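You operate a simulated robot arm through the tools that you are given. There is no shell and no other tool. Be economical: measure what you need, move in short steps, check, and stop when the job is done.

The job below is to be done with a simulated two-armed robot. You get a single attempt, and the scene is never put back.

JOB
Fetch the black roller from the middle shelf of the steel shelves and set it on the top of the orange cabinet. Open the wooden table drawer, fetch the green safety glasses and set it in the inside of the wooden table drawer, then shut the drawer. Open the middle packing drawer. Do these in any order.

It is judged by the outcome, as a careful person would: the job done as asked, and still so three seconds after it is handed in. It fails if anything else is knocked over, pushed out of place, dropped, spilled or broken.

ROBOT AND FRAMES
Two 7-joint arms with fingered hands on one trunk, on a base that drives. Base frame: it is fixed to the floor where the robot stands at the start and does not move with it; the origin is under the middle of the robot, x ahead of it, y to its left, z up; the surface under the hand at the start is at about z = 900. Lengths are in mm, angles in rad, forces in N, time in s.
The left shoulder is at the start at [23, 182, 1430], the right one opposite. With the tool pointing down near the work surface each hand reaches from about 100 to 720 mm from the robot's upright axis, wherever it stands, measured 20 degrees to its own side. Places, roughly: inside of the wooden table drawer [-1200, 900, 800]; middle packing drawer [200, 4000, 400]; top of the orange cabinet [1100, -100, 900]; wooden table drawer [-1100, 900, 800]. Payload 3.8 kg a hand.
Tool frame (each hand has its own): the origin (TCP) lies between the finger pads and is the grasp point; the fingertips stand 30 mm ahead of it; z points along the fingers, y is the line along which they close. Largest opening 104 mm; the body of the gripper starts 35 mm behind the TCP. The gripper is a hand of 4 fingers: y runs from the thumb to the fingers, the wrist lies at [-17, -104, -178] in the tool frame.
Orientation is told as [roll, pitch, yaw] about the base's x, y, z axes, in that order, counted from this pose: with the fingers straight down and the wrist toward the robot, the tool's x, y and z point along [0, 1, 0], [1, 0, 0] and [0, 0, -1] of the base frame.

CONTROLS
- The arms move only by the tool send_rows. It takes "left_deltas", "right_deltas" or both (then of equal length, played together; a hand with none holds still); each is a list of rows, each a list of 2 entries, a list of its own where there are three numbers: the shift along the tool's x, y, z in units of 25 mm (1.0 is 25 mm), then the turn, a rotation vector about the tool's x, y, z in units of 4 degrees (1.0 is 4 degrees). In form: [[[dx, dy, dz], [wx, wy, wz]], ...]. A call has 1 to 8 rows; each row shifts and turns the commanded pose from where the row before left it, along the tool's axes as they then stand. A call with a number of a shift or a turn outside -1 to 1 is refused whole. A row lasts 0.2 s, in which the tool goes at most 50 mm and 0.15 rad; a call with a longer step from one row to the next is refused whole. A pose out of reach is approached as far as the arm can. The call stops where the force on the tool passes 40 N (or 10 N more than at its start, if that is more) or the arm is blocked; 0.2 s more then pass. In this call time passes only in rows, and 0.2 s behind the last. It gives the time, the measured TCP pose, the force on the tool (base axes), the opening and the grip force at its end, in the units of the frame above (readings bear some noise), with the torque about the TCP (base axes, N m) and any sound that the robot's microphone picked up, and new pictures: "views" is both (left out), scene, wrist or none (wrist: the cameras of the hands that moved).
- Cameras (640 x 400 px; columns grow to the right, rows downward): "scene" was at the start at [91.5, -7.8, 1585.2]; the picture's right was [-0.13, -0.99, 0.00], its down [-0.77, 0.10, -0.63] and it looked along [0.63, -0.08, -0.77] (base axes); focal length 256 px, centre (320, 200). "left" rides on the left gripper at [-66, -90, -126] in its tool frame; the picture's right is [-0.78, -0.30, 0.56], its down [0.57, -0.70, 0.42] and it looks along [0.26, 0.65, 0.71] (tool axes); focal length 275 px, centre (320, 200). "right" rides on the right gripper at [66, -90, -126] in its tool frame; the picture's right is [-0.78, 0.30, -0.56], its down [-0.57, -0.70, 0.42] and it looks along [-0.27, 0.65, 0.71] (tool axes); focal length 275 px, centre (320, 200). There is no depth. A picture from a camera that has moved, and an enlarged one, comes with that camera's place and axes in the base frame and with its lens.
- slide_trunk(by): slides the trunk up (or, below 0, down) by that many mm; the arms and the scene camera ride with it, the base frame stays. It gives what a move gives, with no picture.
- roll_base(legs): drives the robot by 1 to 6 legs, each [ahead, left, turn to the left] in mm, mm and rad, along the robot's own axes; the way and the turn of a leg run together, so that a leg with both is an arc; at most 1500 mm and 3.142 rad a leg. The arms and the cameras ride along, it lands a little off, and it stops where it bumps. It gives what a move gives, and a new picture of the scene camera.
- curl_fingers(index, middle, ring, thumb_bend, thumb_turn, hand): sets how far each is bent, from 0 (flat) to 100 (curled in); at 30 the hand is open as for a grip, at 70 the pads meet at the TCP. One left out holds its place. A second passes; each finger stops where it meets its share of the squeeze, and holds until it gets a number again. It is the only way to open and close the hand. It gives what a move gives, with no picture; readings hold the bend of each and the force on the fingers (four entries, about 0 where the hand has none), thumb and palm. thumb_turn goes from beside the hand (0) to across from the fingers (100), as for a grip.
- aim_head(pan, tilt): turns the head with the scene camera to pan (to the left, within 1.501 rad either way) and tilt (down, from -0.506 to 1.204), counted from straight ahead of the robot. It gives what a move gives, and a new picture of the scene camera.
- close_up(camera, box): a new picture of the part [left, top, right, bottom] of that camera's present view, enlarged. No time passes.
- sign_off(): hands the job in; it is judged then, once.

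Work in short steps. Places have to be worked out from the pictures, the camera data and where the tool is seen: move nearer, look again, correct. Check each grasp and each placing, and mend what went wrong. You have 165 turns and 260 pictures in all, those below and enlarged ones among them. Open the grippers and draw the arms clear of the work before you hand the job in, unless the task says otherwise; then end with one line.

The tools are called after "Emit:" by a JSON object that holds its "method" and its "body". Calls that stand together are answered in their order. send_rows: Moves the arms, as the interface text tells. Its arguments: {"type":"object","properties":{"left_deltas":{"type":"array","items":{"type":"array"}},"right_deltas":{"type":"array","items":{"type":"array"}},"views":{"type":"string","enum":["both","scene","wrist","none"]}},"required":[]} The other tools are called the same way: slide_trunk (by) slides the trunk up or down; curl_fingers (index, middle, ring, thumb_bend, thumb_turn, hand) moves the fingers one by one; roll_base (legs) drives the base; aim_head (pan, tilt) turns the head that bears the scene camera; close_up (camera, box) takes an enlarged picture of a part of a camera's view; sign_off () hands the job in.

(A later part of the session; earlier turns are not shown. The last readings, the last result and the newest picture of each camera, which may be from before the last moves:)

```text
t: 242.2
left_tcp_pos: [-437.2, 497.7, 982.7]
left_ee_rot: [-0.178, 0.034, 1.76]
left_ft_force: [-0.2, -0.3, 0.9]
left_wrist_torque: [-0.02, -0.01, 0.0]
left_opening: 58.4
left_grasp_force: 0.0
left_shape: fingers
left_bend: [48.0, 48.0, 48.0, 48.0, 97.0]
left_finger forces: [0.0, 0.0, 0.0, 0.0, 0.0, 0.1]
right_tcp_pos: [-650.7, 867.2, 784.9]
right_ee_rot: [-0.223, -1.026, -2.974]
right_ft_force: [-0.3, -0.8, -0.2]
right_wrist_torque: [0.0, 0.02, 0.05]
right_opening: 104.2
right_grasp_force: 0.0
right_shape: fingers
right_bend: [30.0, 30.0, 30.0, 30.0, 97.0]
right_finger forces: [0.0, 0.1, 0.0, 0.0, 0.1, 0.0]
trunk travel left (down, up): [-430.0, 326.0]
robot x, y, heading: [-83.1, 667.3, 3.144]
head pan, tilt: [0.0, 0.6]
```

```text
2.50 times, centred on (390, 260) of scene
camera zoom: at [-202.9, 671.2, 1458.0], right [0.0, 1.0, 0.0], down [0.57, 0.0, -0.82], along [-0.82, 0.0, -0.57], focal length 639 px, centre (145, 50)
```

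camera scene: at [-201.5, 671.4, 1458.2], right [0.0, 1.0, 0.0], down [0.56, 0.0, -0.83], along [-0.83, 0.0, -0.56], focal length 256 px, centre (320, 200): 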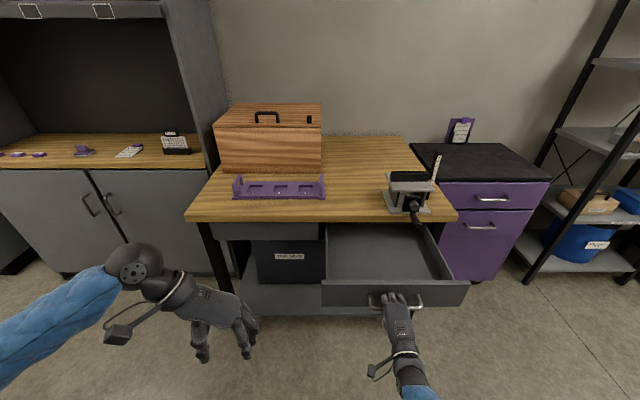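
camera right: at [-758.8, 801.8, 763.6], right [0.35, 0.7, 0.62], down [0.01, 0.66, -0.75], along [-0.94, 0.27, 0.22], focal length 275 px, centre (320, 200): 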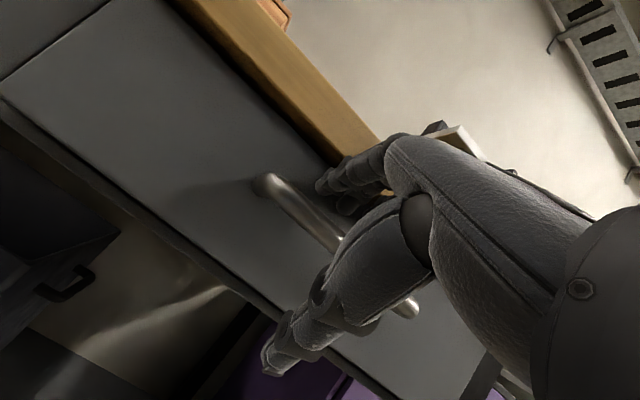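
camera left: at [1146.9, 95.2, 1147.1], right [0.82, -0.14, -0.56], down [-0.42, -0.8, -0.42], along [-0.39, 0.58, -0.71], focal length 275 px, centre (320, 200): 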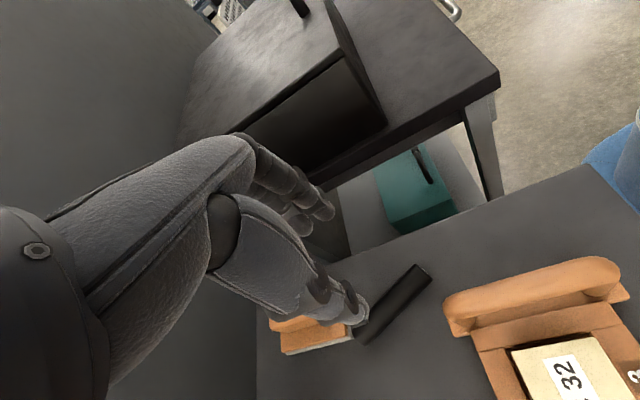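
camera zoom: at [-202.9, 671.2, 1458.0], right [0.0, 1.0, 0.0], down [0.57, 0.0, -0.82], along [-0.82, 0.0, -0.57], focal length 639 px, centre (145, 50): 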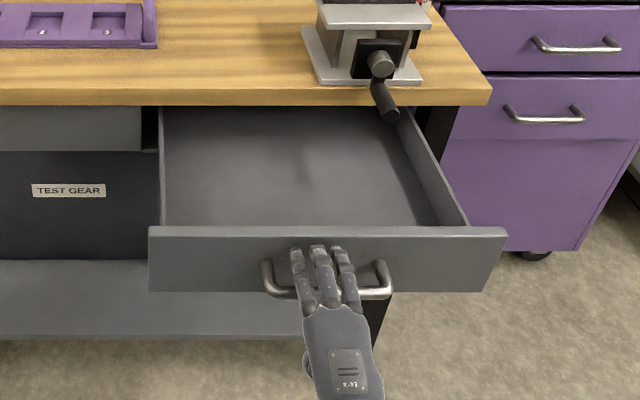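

Released. Draw the right hand back 75 mm and up, clear of the handle.

Emit:
{"method": "send_rows", "body": {"right_deltas": [[[-0.02, -0.41, -0.69], [0, 0, 0]], [[-0.02, -0.41, -0.69], [0, 0, 0]], [[-0.02, -0.41, -0.69], [0, 0, 0]], [[-0.02, -0.41, -0.69], [0, 0, 0]], [[-0.1, 0.86, -0.5], [0, 0, 0]], [[-0.1, 0.86, -0.5], [0, 0, 0]], [[-0.1, 0.86, -0.5], [0, 0, 0]], [[-0.1, 0.86, -0.5], [0, 0, 0]]], "views": "scene"}}

```text
t: 244.0
left_tcp_pos: [-438.8, 497.0, 981.3]
left_ee_rot: [-0.179, 0.034, 1.76]
left_ft_force: [0.2, 0.4, 0.2]
left_wrist_torque: [-0.01, -0.02, -0.02]
left_opening: 58.4
left_grasp_force: 0.0
left_shape: fingers
left_bend: [48.0, 48.0, 48.0, 48.0, 97.0]
left_finger forces: [0.0, 0.0, 0.0, 0.0, 0.1, 0.0]
right_tcp_pos: [-574.8, 873.5, 888.4]
right_ee_rot: [-0.271, -1.031, -2.931]
right_ft_force: [0.6, 0.6, -0.1]
right_wrist_torque: [-0.02, 0.02, -0.02]
right_opening: 104.4
right_grasp_force: 0.0
right_shape: fingers
right_bend: [30.0, 30.0, 30.0, 30.0, 97.0]
right_finger forces: [0.1, 0.0, 0.0, 0.1, 0.0, 0.1]
trunk travel left (down, up): [-430.0, 326.0]
robot x, y, heading: [-84.0, 670.0, 3.141]
head pan, tilt: [0.0, 0.6]
camera scene: at [-202.8, 671.1, 1458.1], right [0.0, 1.0, 0.0], down [0.56, 0.0, -0.83], along [-0.83, 0.0, -0.56], focal length 256 px, centre (320, 200)
```

scene: 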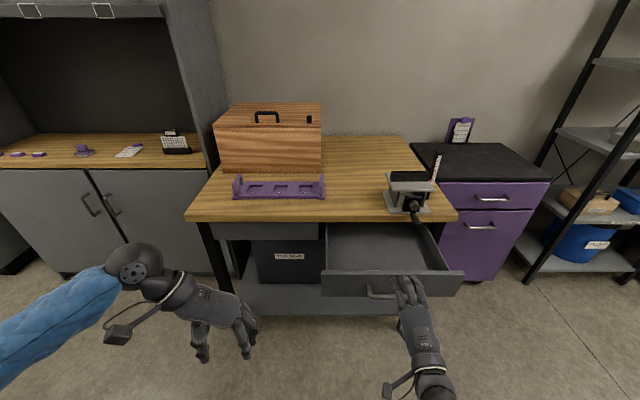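

Rotate the right hand back to fingers-down (15 steps).

Emit:
{"method": "send_rows", "body": {"right_deltas": [[[0, 0, 0], [0.997, 0.13, 0.05]], [[0, 0, 0], [0.997, 0.13, 0.05]], [[0, 0, 0], [0.997, 0.13, 0.05]], [[0, 0, 0], [0.997, 0.13, 0.05]], [[0, 0, 0], [0.997, 0.13, 0.05]], [[0, 0, 0], [0.997, 0.13, 0.05]], [[0, 0, 0], [0.997, 0.13, 0.05]], [[0, 0, 0], [0.997, 0.13, 0.05]]], "views": "none"}}

Emit:
{"method": "send_rows", "body": {"right_deltas": [[[0, 0, -0.6], [0.997, 0.13, 0.05]], [[0, 0, -0.6], [0.997, 0.13, 0.05]], [[0, -0.5, -0.6], [0.997, 0.13, 0.05]], [[0, -0.5, -0.6], [0.997, 0.13, 0.05]], [[0, -0.5, -0.6], [0.997, 0.13, 0.05]], [[0, -0.5, -0.4], [0.997, 0.13, 0.05]], [[0, -0.5, 0], [0.997, 0.13, 0.05]]], "views": "scene"}}

```text
t: 246.0
left_tcp_pos: [-438.3, 497.8, 982.3]
left_ee_rot: [-0.177, 0.033, 1.761]
left_ft_force: [0.9, 0.0, -0.1]
left_wrist_torque: [0.01, 0.0, -0.01]
left_opening: 58.5
left_grasp_force: 0.0
left_shape: fingers
left_bend: [48.0, 48.0, 48.0, 48.0, 97.0]
left_finger forces: [0.1, 0.0, 0.0, 0.1, 0.0, 0.0]
right_tcp_pos: [-564.2, 893.3, 872.6]
right_ee_rot: [-0.151, -0.454, -3.054]
right_ft_force: [0.3, 0.7, 0.0]
right_wrist_torque: [0.06, 0.0, -0.04]
right_opening: 104.4
right_grasp_force: 0.1
right_shape: fingers
right_bend: [30.0, 30.0, 30.0, 30.0, 97.0]
right_finger forces: [0.0, 0.0, 0.0, 0.0, 0.0, 0.0]
trunk travel left (down, up): [-430.0, 326.0]
robot x, y, heading: [-86.2, 671.9, 3.141]
head pan, tilt: [0.0, 0.6]
stopped in row 8 (right hand): the arm was blocked; the commanded pose is now the measured one
```

```text
t: 247.6
left_tcp_pos: [-437.9, 498.5, 981.8]
left_ee_rot: [-0.177, 0.034, 1.76]
left_ft_force: [0.7, 0.6, 0.3]
left_wrist_torque: [-0.02, 0.0, -0.02]
left_opening: 58.5
left_grasp_force: 0.1
left_shape: fingers
left_bend: [48.0, 48.0, 48.0, 48.0, 97.0]
left_finger forces: [0.0, 0.1, 0.0, 0.1, 0.0, 0.0]
right_tcp_pos: [-478.0, 892.4, 939.1]
right_ee_rot: [-0.082, 0.035, -3.13]
right_ft_force: [-0.7, 0.9, -0.2]
right_wrist_torque: [0.02, 0.0, -0.02]
right_opening: 104.4
right_grasp_force: 0.1
right_shape: fingers
right_bend: [30.0, 30.0, 30.0, 30.0, 97.0]
right_finger forces: [0.1, 0.1, 0.0, 0.1, 0.0, 0.0]
trunk travel left (down, up): [-430.0, 326.0]
robot x, y, heading: [-83.7, 669.4, 3.138]
head pan, tilt: [0.0, 0.6]
camera scene: at [-202.9, 671.2, 1458.0], right [0.0, 1.0, 0.0], down [0.57, 0.0, -0.82], along [-0.82, 0.0, -0.57], focal length 256 px, centre (320, 200)
```

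scene: 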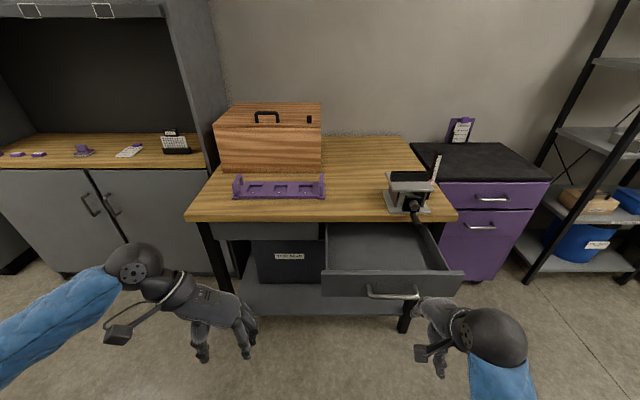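

Good. Retract the right hand, drive to the open area at y≈1780, turn to face the shelves, and slide back to y≈20.

Emit:
{"method": "send_rows", "body": {"right_deltas": [[[0, -1, -0.5], [0, 0, 0]], [[0, -1, -0.5], [0, 0, 0]], [[0, -1, -0.5], [0, 0, 0]], [[0, -1, -0.5], [0, 0, 0]]], "views": "none"}}

Emit:
{"method": "roll_base", "body": {"legs": [[150, 0, 0], [0, -1110, 0], [0, 0, 1.57], [0, 0, 1.57]]}}

```text
t: 248.6
left_tcp_pos: [-439.1, 496.6, 982.1]
left_ee_rot: [-0.179, 0.032, 1.76]
left_ft_force: [0.3, 0.3, -1.0]
left_wrist_torque: [-0.02, 0.0, -0.02]
left_opening: 58.4
left_grasp_force: 0.1
left_shape: fingers
left_bend: [48.0, 48.0, 48.0, 48.0, 97.0]
left_finger forces: [0.0, 0.0, 0.0, 0.0, 0.0, 0.0]
right_tcp_pos: [-433.3, 888.3, 970.0]
right_ee_rot: [-0.083, 0.018, -3.13]
right_ft_force: [-0.7, -0.2, 0.1]
right_wrist_torque: [0.0, 0.01, 0.01]
right_opening: 104.5
right_grasp_force: 0.0
right_shape: fingers
right_bend: [30.0, 30.0, 30.0, 30.0, 97.0]
right_finger forces: [0.0, 0.1, 0.0, 0.1, 0.0, 0.0]
right hand out of reach, approached as far as the arm can: row 2, 3, 4
trunk travel left (down, up): [-430.0, 326.0]
robot x, y, heading: [-81.9, 669.6, 3.139]
head pan, tilt: [0.0, 0.6]
```

```text
t: 263.0
left_tcp_pos: [118.2, 1963.9, 982.5]
left_ee_rot: [-0.177, 0.033, -1.372]
left_ft_force: [-0.4, 0.7, 0.3]
left_wrist_torque: [-0.02, -0.01, 0.03]
left_opening: 58.6
left_grasp_force: 0.1
left_shape: fingers
left_bend: [48.0, 48.0, 48.0, 48.0, 97.0]
left_finger forces: [0.1, 0.0, 0.1, 0.0, 0.1, 0.0]
right_tcp_pos: [114.3, 1572.7, 965.5]
right_ee_rot: [-0.083, 0.029, 0.022]
right_ft_force: [-0.1, -0.3, 0.1]
right_wrist_torque: [0.03, 0.01, 0.01]
right_opening: 104.2
right_grasp_force: 0.0
right_shape: fingers
right_bend: [30.0, 30.0, 30.0, 30.0, 97.0]
right_finger forces: [0.0, 0.0, 0.0, 0.0, 0.0, 0.0]
trunk travel left (down, up): [-430.0, 326.0]
robot x, y, heading: [-236.1, 1787.8, 0.009]
head pan, tilt: [0.0, 0.6]
camera scene: at [-111.7, 1791.2, 1458.0], right [0.01, -1.0, 0.0], down [-0.56, -0.01, -0.83], along [0.82, 0.01, -0.57], focal length 256 px, centre (320, 200)
```

scene: 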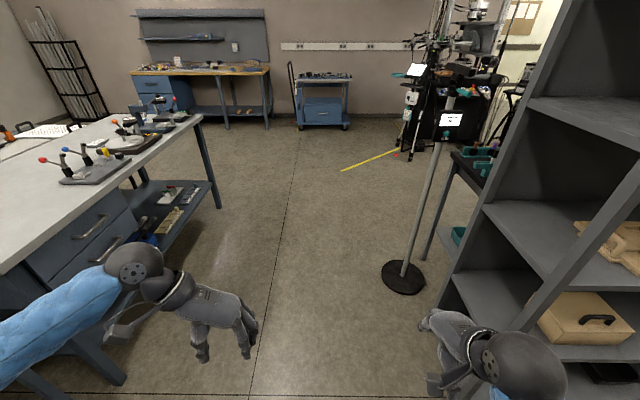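

Clear. Slide right along the shelves to y≈10.

Emit:
{"method": "roll_base", "body": {"legs": [[0, -1400, 0], [0, -380, 0]]}}

Emit:
{"method": "slide_trunk", "body": {"by": -200}}

Emit:
{"method": "aim_head", "body": {"pan": -0.15, "tilt": 0.4}}

Emit:
{"method": "close_up", "body": {"camera": "scene", "box": [260, 150, 440, 260]}}

```text
t: 271.9
left_tcp_pos: [142.2, 198.5, 981.2]
left_ee_rot: [-0.179, 0.036, -1.364]
left_ft_force: [-0.3, -1.1, 0.0]
left_wrist_torque: [0.03, -0.02, 0.0]
left_opening: 58.6
left_grasp_force: 0.0
left_shape: fingers
left_bend: [48.0, 48.0, 48.0, 48.0, 97.0]
left_finger forces: [0.0, 0.0, 0.0, 0.0, 0.0, 0.0]
right_tcp_pos: [140.4, -192.8, 966.1]
right_ee_rot: [-0.085, 0.027, 0.029]
right_ft_force: [-0.3, -0.2, -1.4]
right_wrist_torque: [0.0, 0.02, 0.0]
right_opening: 104.2
right_grasp_force: 0.2
right_shape: fingers
right_bend: [30.0, 30.0, 30.0, 30.0, 97.0]
right_finger forces: [0.0, 0.0, 0.1, 0.1, 0.0, 0.0]
trunk travel left (down, up): [-430.0, 326.0]
robot x, y, heading: [-211.7, 19.4, 0.018]
head pan, tilt: [0.0, 0.6]
camera scene: at [-88.0, 24.6, 1458.0], right [0.02, -1.0, 0.0], down [-0.56, -0.01, -0.82], along [0.82, 0.01, -0.57], focal length 256 px, centre (320, 200)
```

scene: 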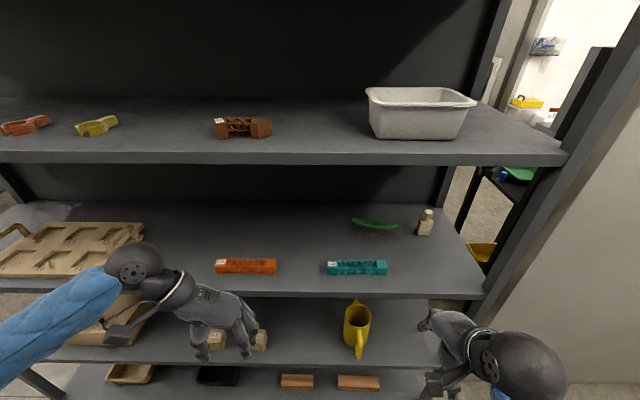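

```text
t: 274.1
left_tcp_pos: [141.0, 199.1, 781.7]
left_ee_rot: [-0.177, 0.033, -1.364]
left_ft_force: [-0.1, 0.1, 0.8]
left_wrist_torque: [-0.04, 0.0, -0.01]
left_opening: 58.4
left_grasp_force: 0.1
left_shape: fingers
left_bend: [48.0, 48.0, 48.0, 48.0, 97.0]
left_finger forces: [0.1, 0.1, 0.1, 0.0, 0.0, 0.0]
right_tcp_pos: [146.3, -191.2, 724.0]
right_ee_rot: [-0.085, 0.169, 0.027]
right_ft_force: [-0.4, -0.5, -0.2]
right_wrist_torque: [-0.03, 0.0, -0.02]
right_opening: 104.6
right_grasp_force: 0.2
right_shape: fingers
right_bend: [30.0, 30.0, 30.0, 30.0, 97.0]
right_finger forces: [0.0, 0.1, 0.0, 0.0, 0.1, 0.0]
trunk travel left (down, up): [-230.0, 526.0]
robot x, y, heading: [-208.4, 18.9, 0.015]
head pan, tilt: [0.0, 0.6]
```

```text
t: 274.8
left_tcp_pos: [140.9, 199.5, 780.4]
left_ee_rot: [-0.178, 0.033, -1.365]
left_ft_force: [0.5, -0.3, 0.1]
left_wrist_torque: [-0.01, -0.01, 0.0]
left_opening: 58.4
left_grasp_force: 0.0
left_shape: fingers
left_bend: [48.0, 48.0, 48.0, 48.0, 97.0]
left_finger forces: [0.1, 0.1, 0.1, 0.1, 0.0, 0.1]
right_tcp_pos: [145.9, -191.7, 723.7]
right_ee_rot: [-0.083, 0.172, 0.028]
right_ft_force: [-0.4, 0.7, -0.2]
right_wrist_torque: [-0.01, 0.02, -0.01]
right_opening: 104.8
right_grasp_force: 0.0
right_shape: fingers
right_bend: [30.0, 30.0, 30.0, 30.0, 97.0]
right_finger forces: [0.0, 0.0, 0.0, 0.0, 0.0, 0.1]
trunk travel left (down, up): [-230.0, 526.0]
robot x, y, heading: [-211.0, 21.2, 0.014]
head pan, tilt: [-0.15, 0.4]
camera scene: at [-15.0, 13.0, 1273.1], right [-0.13, -0.99, 0.0], down [-0.39, 0.05, -0.92], along [0.91, -0.12, -0.39], focal length 256 px, centre (320, 200)
```

scene: 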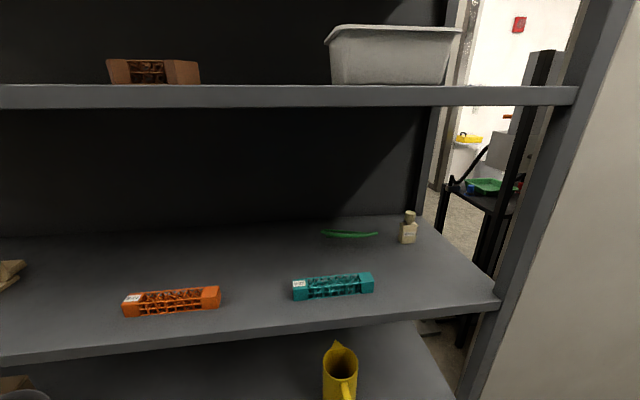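

```text
3.56 times, centred on (350, 205) of scene
camera zoom: at [-15.0, 13.0, 1273.1], right [-0.13, -0.99, 0.0], down [-0.39, 0.05, -0.92], along [0.91, -0.12, -0.39], focal length 908 px, centre (213, 182)
```

zoom: 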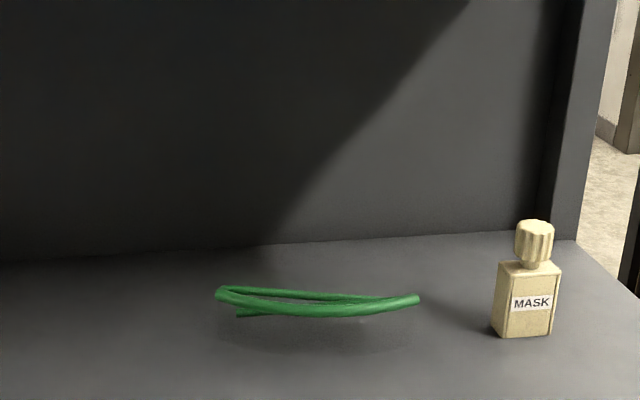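

That's the green safety glasses: a brow bar at z≈942 from about [555,-74] to [525,-207], folded temples just behind, clear lenses below. I'll raise the trunk back, level the right hand at yaw ≈ -0.22 and z ≈ 995.

Emit:
{"method": "slide_trunk", "body": {"by": 200}}

Emit:
{"method": "send_rows", "body": {"right_deltas": [[[0, 0, -0.72], [-0.62, 0.3, 0.89]], [[0, 0, -0.72], [-0.62, 0.3, 0.89]], [[0, 0, -0.72], [-0.62, 0.3, 0.89]], [[0, 0, -0.72], [-0.62, 0.3, 0.89]]], "views": "none"}}

```text
t: 277.0
left_tcp_pos: [140.5, 199.9, 981.2]
left_ee_rot: [-0.178, 0.033, -1.365]
left_ft_force: [0.0, -0.5, -0.4]
left_wrist_torque: [-0.03, -0.02, 0.02]
left_opening: 58.7
left_grasp_force: 0.0
left_shape: fingers
left_bend: [48.0, 48.0, 48.0, 48.0, 97.0]
left_finger forces: [0.0, 0.0, 0.1, 0.1, 0.1, 0.0]
right_tcp_pos: [146.9, -191.0, 921.8]
right_ee_rot: [-0.084, 0.171, 0.028]
right_ft_force: [0.1, -0.6, -0.3]
right_wrist_torque: [-0.01, 0.0, 0.02]
right_opening: 104.2
right_grasp_force: 0.1
right_shape: fingers
right_bend: [30.0, 30.0, 30.0, 30.0, 97.0]
right_finger forces: [0.0, 0.0, 0.0, 0.0, 0.0, 0.0]
trunk travel left (down, up): [-430.0, 326.0]
robot x, y, heading: [-209.9, 24.0, 0.012]
head pan, tilt: [-0.15, 0.4]
```

```text
t: 278.0
left_tcp_pos: [141.9, 200.2, 981.5]
left_ee_rot: [-0.177, 0.032, -1.364]
left_ft_force: [0.1, 0.3, -1.1]
left_wrist_torque: [-0.01, 0.01, -0.02]
left_opening: 58.7
left_grasp_force: 0.1
left_shape: fingers
left_bend: [48.0, 48.0, 48.0, 48.0, 97.0]
left_finger forces: [0.0, 0.0, 0.1, 0.0, 0.0, 0.1]
right_tcp_pos: [153.6, -192.0, 988.5]
right_ee_rot: [-0.044, -0.015, -0.209]
right_ft_force: [0.5, -0.1, 0.0]
right_wrist_torque: [0.04, 0.03, -0.01]
right_opening: 104.3
right_grasp_force: 0.1
right_shape: fingers
right_bend: [30.0, 30.0, 30.0, 30.0, 97.0]
right_finger forces: [0.0, 0.1, 0.1, 0.0, 0.1, 0.0]
trunk travel left (down, up): [-430.0, 326.0]
robot x, y, heading: [-211.1, 21.6, 0.013]
head pan, tilt: [-0.15, 0.4]
```

Drive in: 200 ahead and 40 left.

Emit:
{"method": "roll_base", "body": {"legs": [[0, 42, -0.013], [200, 0, 0]]}}

Emit:
{"method": "aim_head", "body": {"pan": -0.2, "tilt": 0.9}}

```text
t: 280.1
left_tcp_pos: [347.0, 236.7, 980.9]
left_ee_rot: [-0.178, 0.033, -1.377]
left_ft_force: [0.8, -0.3, 0.0]
left_wrist_torque: [0.01, 0.02, 0.01]
left_opening: 58.6
left_grasp_force: 0.0
left_shape: fingers
left_bend: [48.0, 48.0, 48.0, 48.0, 97.0]
left_finger forces: [0.0, 0.0, 0.1, 0.1, 0.0, 0.0]
right_tcp_pos: [356.7, -155.6, 990.9]
right_ee_rot: [-0.041, -0.022, -0.223]
right_ft_force: [0.1, -0.3, 0.1]
right_wrist_torque: [0.04, -0.01, 0.01]
right_opening: 104.5
right_grasp_force: 0.0
right_shape: fingers
right_bend: [30.0, 30.0, 30.0, 30.0, 97.0]
right_finger forces: [0.0, 0.1, 0.1, 0.1, 0.0, 0.0]
trunk travel left (down, up): [-430.0, 326.0]
robot x, y, heading: [-11.0, 62.4, 0.0]
head pan, tilt: [-0.15, 0.4]
camera scene: at [118.4, 52.0, 1476.1], right [-0.15, -0.99, 0.0], down [-0.39, 0.06, -0.92], along [0.91, -0.14, -0.39], focal length 256 px, centre (320, 200)
```

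scene: 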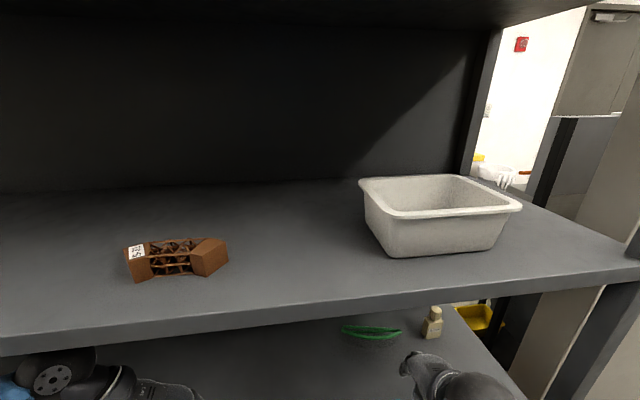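

```text
t: 281.0
left_tcp_pos: [344.3, 237.4, 980.7]
left_ee_rot: [-0.177, 0.034, -1.378]
left_ft_force: [0.7, 0.3, 0.9]
left_wrist_torque: [0.04, 0.01, 0.03]
left_opening: 58.5
left_grasp_force: 0.0
left_shape: fingers
left_bend: [48.0, 48.0, 48.0, 48.0, 97.0]
left_finger forces: [0.0, 0.0, 0.1, 0.0, 0.0, 0.1]
right_tcp_pos: [356.7, -156.6, 991.3]
right_ee_rot: [-0.042, -0.022, -0.222]
right_ft_force: [0.2, 0.7, -0.5]
right_wrist_torque: [0.02, -0.01, 0.02]
right_opening: 104.5
right_grasp_force: 0.0
right_shape: fingers
right_bend: [30.0, 30.0, 30.0, 30.0, 97.0]
right_finger forces: [0.1, 0.0, 0.1, 0.1, 0.0, 0.1]
trunk travel left (down, up): [-430.0, 326.0]
robot x, y, heading: [-10.7, 66.4, 0.005]
head pan, tilt: [-0.201, 0.901]
camera scene: at [99.2, 50.9, 1433.3], right [-0.2, -0.98, 0.0], down [-0.77, 0.15, -0.62], along [0.61, -0.12, -0.78], focal length 256 px, centre (320, 200)
```

scene: 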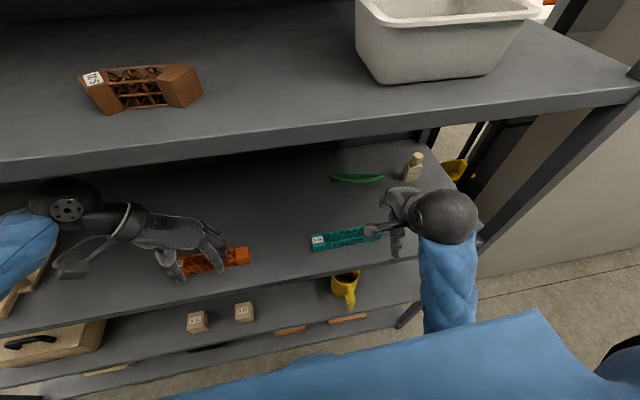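

Both hands are inside the gap. Check the right wrist view for the glasses.

Emit:
{"method": "close_up", "body": {"camera": "right", "box": [0, 0, 640, 400]}}

Emit:
{"method": "close_up", "body": {"camera": "scene", "box": [290, 140, 450, 260]}}

```text
1.00 times, centred on (320, 200) of right (not enlarged: the box is as wide or as high as the picture)
camera zoom: at [280.4, -66.8, 1112.3], right [0.11, -0.8, 0.6], down [-0.81, -0.42, -0.42], along [0.58, -0.43, -0.69], focal length 275 px, centre (320, 200)
```

zoom: 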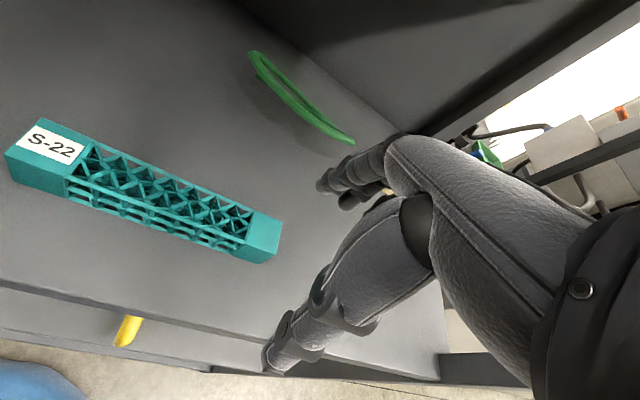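

```text
3.33 times, centred on (370, 200) of scene
camera zoom: at [99.2, 50.9, 1433.3], right [-0.2, -0.98, 0.0], down [-0.77, 0.15, -0.62], along [0.61, -0.12, -0.78], focal length 852 px, centre (153, 200)
```

zoom: 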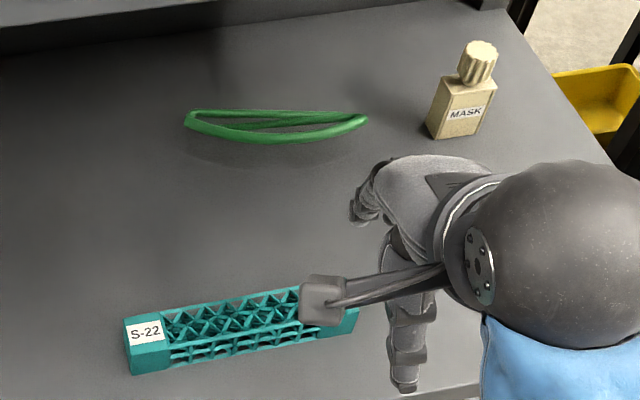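

Glasses centred at about [553, -142], ~35 mm thick, brow at z≈930. Move over them at z≈990.

Emit:
{"method": "send_rows", "body": {"right_deltas": [[[0.287, 0.94, 0], [0, 0, 0]], [[0.287, 0.94, 0], [0, 0, 0]], [[0.287, 0.94, 0], [0, 0, 0]], [[0.287, 0.94, 0], [0, 0, 0]], [[0.287, 0.94, 0], [0, 0, 0]], [[0.287, 0.94, 0], [0, 0, 0]], [[0.287, 0.94, 0], [0, 0, 0]], [[0.287, 0.94, 0], [0, 0, 0]]], "views": "wrist"}}

Emit:
{"method": "close_up", "body": {"camera": "scene", "box": [290, 140, 450, 260]}}

```text
t: 282.8
left_tcp_pos: [344.7, 238.0, 981.5]
left_ee_rot: [-0.179, 0.032, -1.377]
left_ft_force: [0.1, 0.3, 0.1]
left_wrist_torque: [0.01, 0.02, 0.0]
left_opening: 58.6
left_grasp_force: 0.0
left_shape: fingers
left_bend: [48.0, 48.0, 48.0, 48.0, 97.0]
left_finger forces: [0.0, 0.1, 0.1, 0.0, 0.0, 0.0]
right_tcp_pos: [552.2, -139.9, 993.8]
right_ee_rot: [-0.039, -0.022, -0.224]
right_ft_force: [0.0, 0.1, -0.5]
right_wrist_torque: [0.03, 0.0, -0.01]
right_opening: 104.2
right_grasp_force: 0.0
right_shape: fingers
right_bend: [30.0, 30.0, 30.0, 30.0, 97.0]
right_finger forces: [0.0, 0.0, 0.0, 0.1, 0.1, 0.0]
trunk travel left (down, up): [-430.0, 326.0]
robot x, y, heading: [-14.7, 64.6, 0.004]
head pan, tilt: [-0.201, 0.901]
camera right: at [476.4, -51.1, 1114.3], right [0.11, -0.8, 0.59], down [-0.81, -0.42, -0.42], along [0.58, -0.43, -0.69], focal length 275 px, centre (320, 200)
```

right: 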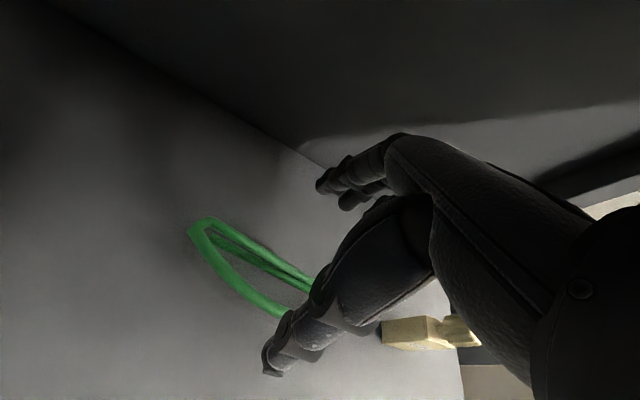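

```text
3.33 times, centred on (370, 200) of scene
camera zoom: at [99.6, 50.8, 1433.2], right [-0.2, -0.98, 0.0], down [-0.77, 0.15, -0.62], along [0.61, -0.12, -0.78], focal length 852 px, centre (153, 200)
```

zoom: 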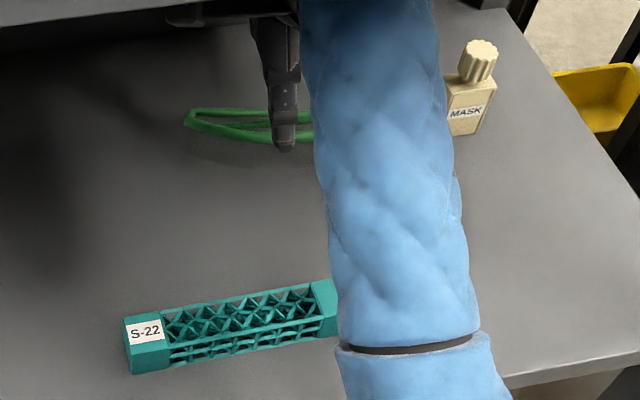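

Aligned. Descend 55 mm around the glasses.

Emit:
{"method": "send_rows", "body": {"right_deltas": [[[0, 0, 0.75], [0, 0, 0]], [[0, 0, 0.75], [0, 0, 0]], [[0, 0, 0.7], [0, 0, 0]]], "views": "wrist"}}

Emit:
{"method": "close_up", "body": {"camera": "scene", "box": [290, 140, 450, 260]}}

```text
t: 283.6
left_tcp_pos: [344.5, 236.2, 982.2]
left_ee_rot: [-0.177, 0.032, -1.376]
left_ft_force: [0.6, -0.1, 0.3]
left_wrist_torque: [-0.03, -0.02, 0.05]
left_opening: 58.7
left_grasp_force: 0.1
left_shape: fingers
left_bend: [48.0, 48.0, 48.0, 48.0, 97.0]
left_finger forces: [0.0, 0.1, 0.0, 0.0, 0.0, 0.1]
right_tcp_pos: [552.1, -141.5, 938.4]
right_ee_rot: [-0.041, -0.024, -0.225]
right_ft_force: [-0.5, 0.5, 0.6]
right_wrist_torque: [0.01, -0.01, -0.01]
right_opening: 104.6
right_grasp_force: 0.1
right_shape: fingers
right_bend: [30.0, 30.0, 30.0, 30.0, 97.0]
right_finger forces: [0.1, 0.0, 0.1, 0.1, 0.0, 0.0]
trunk travel left (down, up): [-430.0, 326.0]
robot x, y, heading: [-12.7, 60.7, 0.003]
head pan, tilt: [-0.201, 0.901]
camera right: at [477.1, -53.0, 1060.3], right [0.11, -0.8, 0.59], down [-0.81, -0.42, -0.42], along [0.58, -0.43, -0.69], focal length 275 px, centre (320, 200)
```

right: 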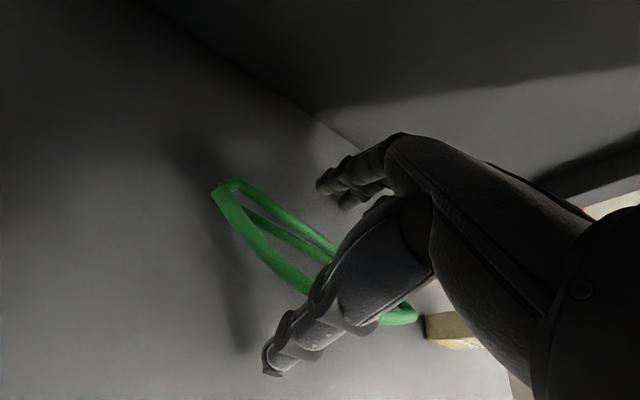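

```text
3.33 times, centred on (370, 200) of scene
camera zoom: at [99.2, 50.8, 1433.2], right [-0.2, -0.98, 0.0], down [-0.77, 0.15, -0.62], along [0.61, -0.12, -0.78], focal length 852 px, centre (153, 200)
```

zoom: 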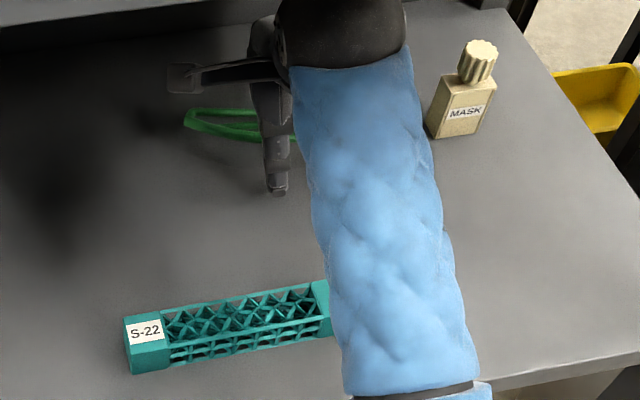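

Glasses are between thumb and fingers. Close in gently.

Emit:
{"method": "send_rows", "body": {"right_deltas": [[[0, 0, 0.16], [0, 0, 0]]], "views": "none"}}

Emit:
{"method": "curl_fingers", "body": {"hand": "right", "index": 68, "middle": 68, "ring": 68, "thumb_bend": 66}}

Emit:
{"method": "close_up", "body": {"camera": "right", "box": [0, 0, 640, 400]}}

```text
t: 284.0
left_tcp_pos: [345.3, 237.4, 981.4]
left_ee_rot: [-0.18, 0.033, -1.379]
left_ft_force: [-0.3, -0.6, 1.0]
left_wrist_torque: [-0.01, 0.01, 0.0]
left_opening: 58.5
left_grasp_force: 0.0
left_shape: fingers
left_bend: [48.0, 48.0, 48.0, 48.0, 97.0]
left_finger forces: [0.0, 0.0, 0.0, 0.1, 0.0, 0.1]
right_tcp_pos: [553.4, -142.2, 933.1]
right_ee_rot: [-0.04, -0.02, -0.225]
right_ft_force: [-0.5, 0.0, 0.6]
right_wrist_torque: [-0.03, -0.01, 0.01]
right_opening: 104.5
right_grasp_force: 0.2
right_shape: fingers
right_bend: [30.0, 30.0, 30.0, 30.0, 97.0]
right_finger forces: [0.0, 0.0, 0.0, 0.0, 0.0, 0.0]
trunk travel left (down, up): [-430.0, 326.0]
robot x, y, heading: [-8.6, 60.3, 0.004]
head pan, tilt: [-0.201, 0.901]
```

```text
t: 285.0
left_tcp_pos: [345.3, 237.7, 981.5]
left_ee_rot: [-0.178, 0.032, -1.376]
left_ft_force: [0.9, -0.2, -0.1]
left_wrist_torque: [0.0, 0.0, -0.01]
left_opening: 58.5
left_grasp_force: 0.0
left_shape: fingers
left_bend: [48.0, 48.0, 48.0, 48.0, 97.0]
left_finger forces: [0.1, 0.0, 0.0, 0.0, 0.0, 0.0]
right_tcp_pos: [553.6, -142.5, 933.4]
right_ee_rot: [-0.039, -0.022, -0.223]
right_ft_force: [0.6, -0.9, 0.5]
right_wrist_torque: [0.03, 0.01, -0.01]
right_opening: 37.2
right_grasp_force: 14.4
right_shape: fingers
right_bend: [60.0, 63.0, 64.0, 56.0, 95.0]
right_finger forces: [5.9, 5.3, 3.2, 0.1, 14.5, 0.1]
trunk travel left (down, up): [-430.0, 326.0]
robot x, y, heading: [-12.4, 63.8, 0.005]
head pan, tilt: [-0.201, 0.901]
```

```text
1.00 times, centred on (320, 200) of right (not enlarged: the box is as wide or as high as the picture)
camera zoom: at [478.1, -53.5, 1055.6], right [0.11, -0.8, 0.59], down [-0.81, -0.42, -0.42], along [0.58, -0.43, -0.69], focal length 275 px, centre (320, 200)
```

zoom: 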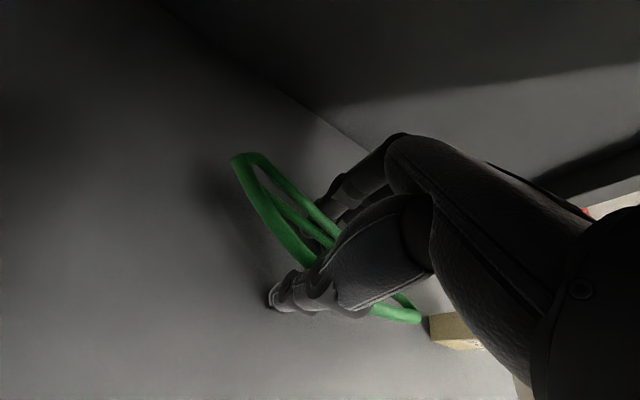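

Gripped across 37 mm with 14 N. Lift 55 mm.

Emit:
{"method": "send_rows", "body": {"right_deltas": [[[0, 0, -0.5], [0, 0, 0]], [[0, 0, -0.6], [0, 0, 0]], [[0, 0, -0.6], [0, 0, 0]], [[0, 0, -0.5], [0, 0, 0]]], "views": "wrist"}}

Emit:
{"method": "close_up", "body": {"camera": "scene", "box": [290, 140, 450, 260]}}

```text
t: 286.0
left_tcp_pos: [344.1, 237.0, 980.9]
left_ee_rot: [-0.177, 0.034, -1.376]
left_ft_force: [-0.6, 0.0, 0.3]
left_wrist_torque: [0.01, 0.03, -0.02]
left_opening: 58.4
left_grasp_force: 0.1
left_shape: fingers
left_bend: [48.0, 48.0, 48.0, 48.0, 97.0]
left_finger forces: [0.1, 0.1, 0.0, 0.0, 0.0, 0.0]
right_tcp_pos: [551.3, -140.6, 987.7]
right_ee_rot: [-0.041, -0.022, -0.223]
right_ft_force: [0.3, -0.3, -0.7]
right_wrist_torque: [0.02, -0.01, -0.02]
right_opening: 36.9
right_grasp_force: 14.3
right_shape: fingers
right_bend: [60.0, 63.0, 64.0, 56.0, 95.0]
right_finger forces: [5.9, 5.3, 3.2, 0.1, 14.6, 0.0]
trunk travel left (down, up): [-430.0, 326.0]
robot x, y, heading: [-10.6, 61.3, 0.0]
head pan, tilt: [-0.201, 0.901]
camera right: at [476.0, -52.0, 1109.1], right [0.11, -0.8, 0.59], down [-0.81, -0.42, -0.42], along [0.58, -0.43, -0.69], focal length 275 px, centre (320, 200)
```

right: 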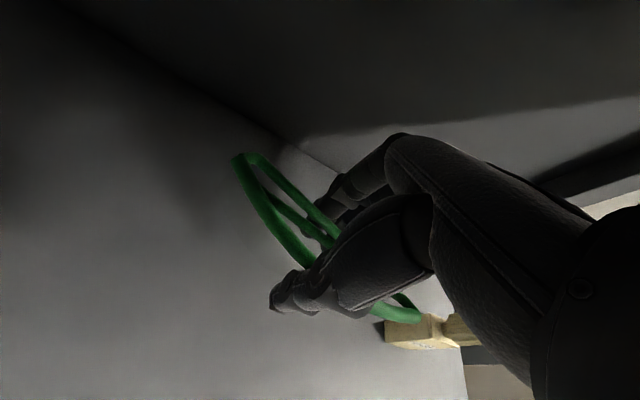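

```text
3.33 times, centred on (370, 200) of scene
camera zoom: at [99.1, 50.9, 1433.3], right [-0.2, -0.98, 0.0], down [-0.77, 0.15, -0.62], along [0.61, -0.12, -0.78], focal length 852 px, centre (153, 200)
```

zoom: 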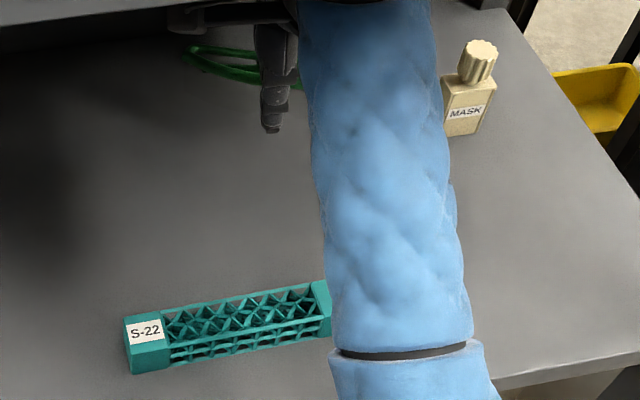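

Held. Withdraw along the entry path, then back the base out.

Emit:
{"method": "send_rows", "body": {"right_deltas": [[[-0.2, -0.97, -0.1], [0, 0, 0]], [[-0.2, -0.97, 0], [0, 0, 0]], [[-0.2, -0.97, 0], [0, 0, 0]], [[-0.2, -0.97, 0], [0, 0, 0]], [[-0.2, -0.97, 0], [0, 0, 0]], [[-0.2, -0.97, 0], [0, 0, 0]], [[-0.2, -0.97, 0], [0, 0, 0]], [[-0.2, -0.97, 0], [0, 0, 0]]], "views": "none"}}

Emit:
{"method": "roll_base", "body": {"legs": [[-220, 0, 0]]}}

```text
t: 287.2
left_tcp_pos: [344.6, 237.3, 980.9]
left_ee_rot: [-0.178, 0.034, -1.378]
left_ft_force: [0.0, 0.4, 0.6]
left_wrist_torque: [0.01, -0.06, 0.01]
left_opening: 58.6
left_grasp_force: 0.1
left_shape: fingers
left_bend: [48.0, 48.0, 48.0, 48.0, 97.0]
left_finger forces: [0.0, 0.0, 0.0, 0.0, 0.0, 0.0]
right_tcp_pos: [477.3, -165.1, 1062.7]
right_ee_rot: [-0.053, -0.206, -0.25]
right_ft_force: [-0.1, -0.1, -0.5]
right_wrist_torque: [0.02, 0.01, -0.01]
right_opening: 36.9
right_grasp_force: 14.8
right_shape: fingers
right_bend: [60.0, 63.0, 64.0, 56.0, 95.0]
right_finger forces: [6.0, 5.2, 3.1, 0.1, 14.6, 0.0]
trunk travel left (down, up): [-430.0, 326.0]
robot x, y, heading: [-12.3, 64.0, 0.003]
head pan, tilt: [-0.201, 0.901]
stopped in row 6 (right hand): the arm was blocked; the commanded pose is now the measured one
```

```text
t: 288.9
left_tcp_pos: [124.4, 236.3, 982.8]
left_ee_rot: [-0.177, 0.033, -1.377]
left_ft_force: [-0.2, -0.3, -0.1]
left_wrist_torque: [-0.01, -0.02, 0.0]
left_opening: 58.6
left_grasp_force: 0.0
left_shape: fingers
left_bend: [48.0, 48.0, 48.0, 48.0, 97.0]
left_finger forces: [0.0, 0.0, 0.1, 0.1, 0.0, 0.0]
right_tcp_pos: [257.0, -165.3, 1062.7]
right_ee_rot: [-0.052, -0.204, -0.248]
right_ft_force: [0.7, -0.1, -0.8]
right_wrist_torque: [0.0, -0.04, 0.0]
right_opening: 37.0
right_grasp_force: 14.6
right_shape: fingers
right_bend: [60.0, 63.0, 64.0, 56.0, 95.0]
right_finger forces: [6.0, 5.1, 3.2, 0.0, 14.6, 0.0]
trunk travel left (down, up): [-430.0, 326.0]
robot x, y, heading: [-229.5, 66.0, 0.0]
head pan, tilt: [-0.201, 0.901]
camera scene: at [-121.4, 50.2, 1433.4], right [-0.2, -0.98, 0.0], down [-0.77, 0.15, -0.62], along [0.61, -0.12, -0.78], focal length 256 px, centre (320, 200)
```

scene: 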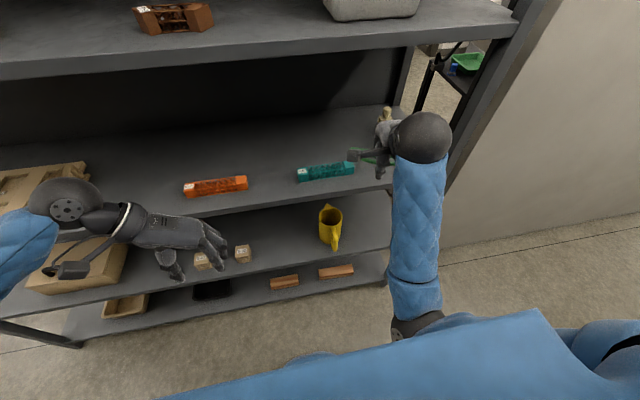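

Out of the shelf with the glasses. Back a bit further, level the hand, and check the hold.

Emit:
{"method": "roll_base", "body": {"legs": [[-90, -60, 0]]}}

Emit:
{"method": "send_rows", "body": {"right_deltas": [[[0, -0.8, 0.3], [0.58, 0.1, 0]], [[0, -0.8, 0.3], [0.58, 0.1, 0]], [[0, -0.8, 0.3], [0.58, 0.1, 0]], [[0, -0.8, 0.3], [0.58, 0.1, 0]], [[0, -0.8, 0.3], [0.58, 0.1, 0]]], "views": "both"}}

```text
t: 290.1
left_tcp_pos: [34.2, 175.3, 981.9]
left_ee_rot: [-0.176, 0.035, -1.376]
left_ft_force: [-1.1, 0.3, 0.0]
left_wrist_torque: [0.01, 0.02, 0.0]
left_opening: 58.7
left_grasp_force: 0.0
left_shape: fingers
left_bend: [48.0, 48.0, 48.0, 48.0, 97.0]
left_finger forces: [0.0, 0.0, 0.1, 0.0, 0.0, 0.0]
right_tcp_pos: [166.9, -226.6, 1062.8]
right_ee_rot: [-0.054, -0.206, -0.247]
right_ft_force: [-0.4, 0.0, -0.4]
right_wrist_torque: [-0.01, -0.02, 0.01]
right_opening: 37.1
right_grasp_force: 14.9
right_shape: fingers
right_bend: [60.0, 63.0, 64.0, 56.0, 95.0]
right_finger forces: [6.0, 5.2, 3.3, 0.0, 14.7, 0.1]
trunk travel left (down, up): [-430.0, 326.0]
robot x, y, heading: [-320.7, 2.5, 0.006]
head pan, tilt: [-0.201, 0.901]
camera scene: at [-211.6, -11.5, 1433.4], right [-0.2, -0.98, 0.0], down [-0.77, 0.15, -0.62], along [0.61, -0.12, -0.78], focal length 256 px, centre (320, 200)
```

scene: 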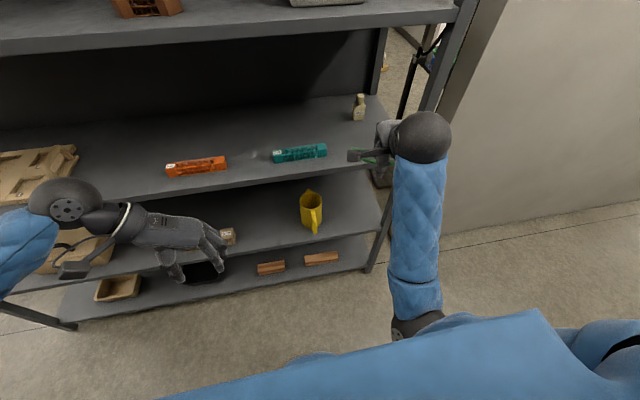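

```text
t: 291.1
left_tcp_pos: [35.4, 176.1, 981.7]
left_ee_rot: [-0.176, 0.032, -1.377]
left_ft_force: [0.2, 0.3, -0.1]
left_wrist_torque: [0.01, 0.0, -0.01]
left_opening: 58.3
left_grasp_force: 0.0
left_shape: fingers
left_bend: [48.0, 48.0, 48.0, 48.0, 97.0]
left_finger forces: [0.0, 0.0, 0.0, 0.0, 0.0, 0.0]
right_tcp_pos: [129.0, -240.6, 1079.5]
right_ee_rot: [-0.071, -0.216, -0.28]
right_ft_force: [-0.5, -0.7, -0.2]
right_wrist_torque: [-0.03, 0.02, 0.01]
right_opening: 36.9
right_grasp_force: 14.6
right_shape: fingers
right_bend: [60.0, 63.0, 64.0, 56.0, 95.0]
right_finger forces: [6.0, 5.2, 3.2, 0.0, 14.6, 0.0]
trunk travel left (down, up): [-430.0, 326.0]
robot x, y, heading: [-322.2, -0.2, 0.003]
head pan, tilt: [-0.201, 0.901]
stopped in row 5 (right hand): the arm was blocked; the commanded pose is now the measured one
camera scene: at [-209.8, -10.5, 1433.2], right [-0.2, -0.98, 0.0], down [-0.77, 0.15, -0.62], along [0.61, -0.12, -0.78], focal length 256 px, centre (320, 200)
camera right: at [40.4, -138.0, 1179.2], right [-0.05, -0.75, 0.66], down [-0.75, -0.41, -0.52], along [0.66, -0.52, -0.54], focal length 275 px, centre (320, 200)
```

scene: 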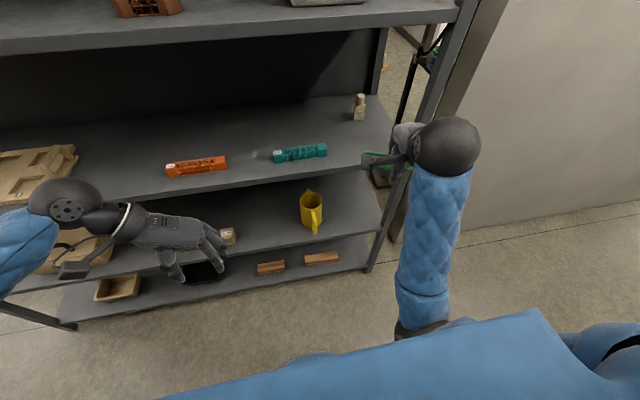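
right: 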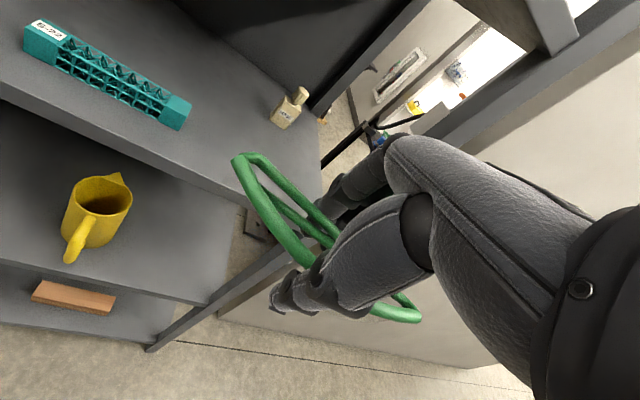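

Glasses are held securely. Turn around here (left, in two legs) and then slide right toward the open drawer.

Emit:
{"method": "roll_base", "body": {"legs": [[0, 0, 1.57], [0, 0, 1.57]]}}

Emit:
{"method": "aim_head", "body": {"pan": -0.5, "tilt": 0.6}}

```text
t: 299.1
left_tcp_pos: [-680.0, -160.2, 982.1]
left_ee_rot: [-0.177, 0.033, 1.736]
left_ft_force: [-0.4, -0.3, 0.0]
left_wrist_torque: [-0.04, -0.02, -0.01]
left_opening: 58.6
left_grasp_force: 0.1
left_shape: fingers
left_bend: [48.0, 48.0, 48.0, 48.0, 97.0]
left_finger forces: [0.0, 0.0, 0.0, 0.1, 0.1, 0.1]
right_tcp_pos: [-760.8, 258.5, 1079.7]
right_ee_rot: [-0.071, -0.214, 2.832]
right_ft_force: [-0.7, 0.3, -0.8]
right_wrist_torque: [-0.03, -0.02, 0.03]
right_opening: 36.1
right_grasp_force: 13.3
right_shape: fingers
right_bend: [61.0, 63.0, 64.0, 56.0, 95.0]
right_finger forces: [5.6, 4.8, 2.7, 0.0, 13.3, 0.0]
trunk travel left (down, up): [-430.0, 326.0]
robot x, y, heading: [-321.9, 2.5, 3.115]
head pan, tilt: [-0.201, 0.901]
camera scene: at [-424.7, 21.8, 1433.3], right [0.23, 0.97, 0.0], down [0.76, -0.18, -0.62], along [-0.61, 0.14, -0.78], focal length 256 px, centre (320, 200)
```

scene: 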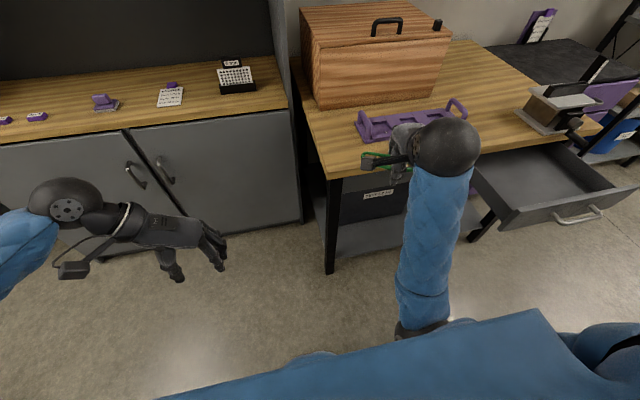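

```text
t: 299.9
left_tcp_pos: [-678.9, -161.1, 981.4]
left_ee_rot: [-0.178, 0.034, 1.737]
left_ft_force: [-0.8, 0.4, 0.5]
left_wrist_torque: [-0.02, 0.02, 0.0]
left_opening: 58.9
left_grasp_force: 0.2
left_shape: fingers
left_bend: [48.0, 48.0, 48.0, 48.0, 97.0]
left_finger forces: [0.0, 0.0, 0.1, 0.1, 0.0, 0.0]
right_tcp_pos: [-759.7, 259.8, 1079.4]
right_ee_rot: [-0.073, -0.216, 2.833]
right_ft_force: [0.5, 0.0, -0.8]
right_wrist_torque: [-0.02, 0.0, 0.05]
right_opening: 36.5
right_grasp_force: 13.0
right_shape: fingers
right_bend: [61.0, 63.0, 64.0, 56.0, 95.0]
right_finger forces: [5.6, 4.8, 2.9, 0.1, 13.4, 0.1]
trunk travel left (down, up): [-430.0, 326.0]
robot x, y, heading: [-319.7, 0.0, 3.115]
head pan, tilt: [-0.499, 0.6]
camera scene: at [-427.6, 49.2, 1458.0], right [0.5, 0.87, 0.0], down [0.49, -0.28, -0.82], along [-0.71, 0.41, -0.57], focal length 256 px, centre (320, 200)
```

scene: 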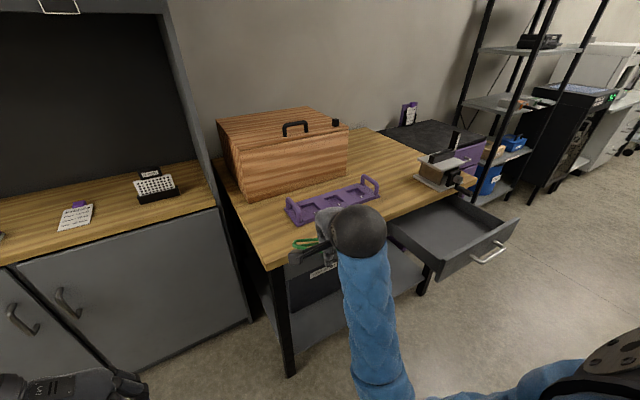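

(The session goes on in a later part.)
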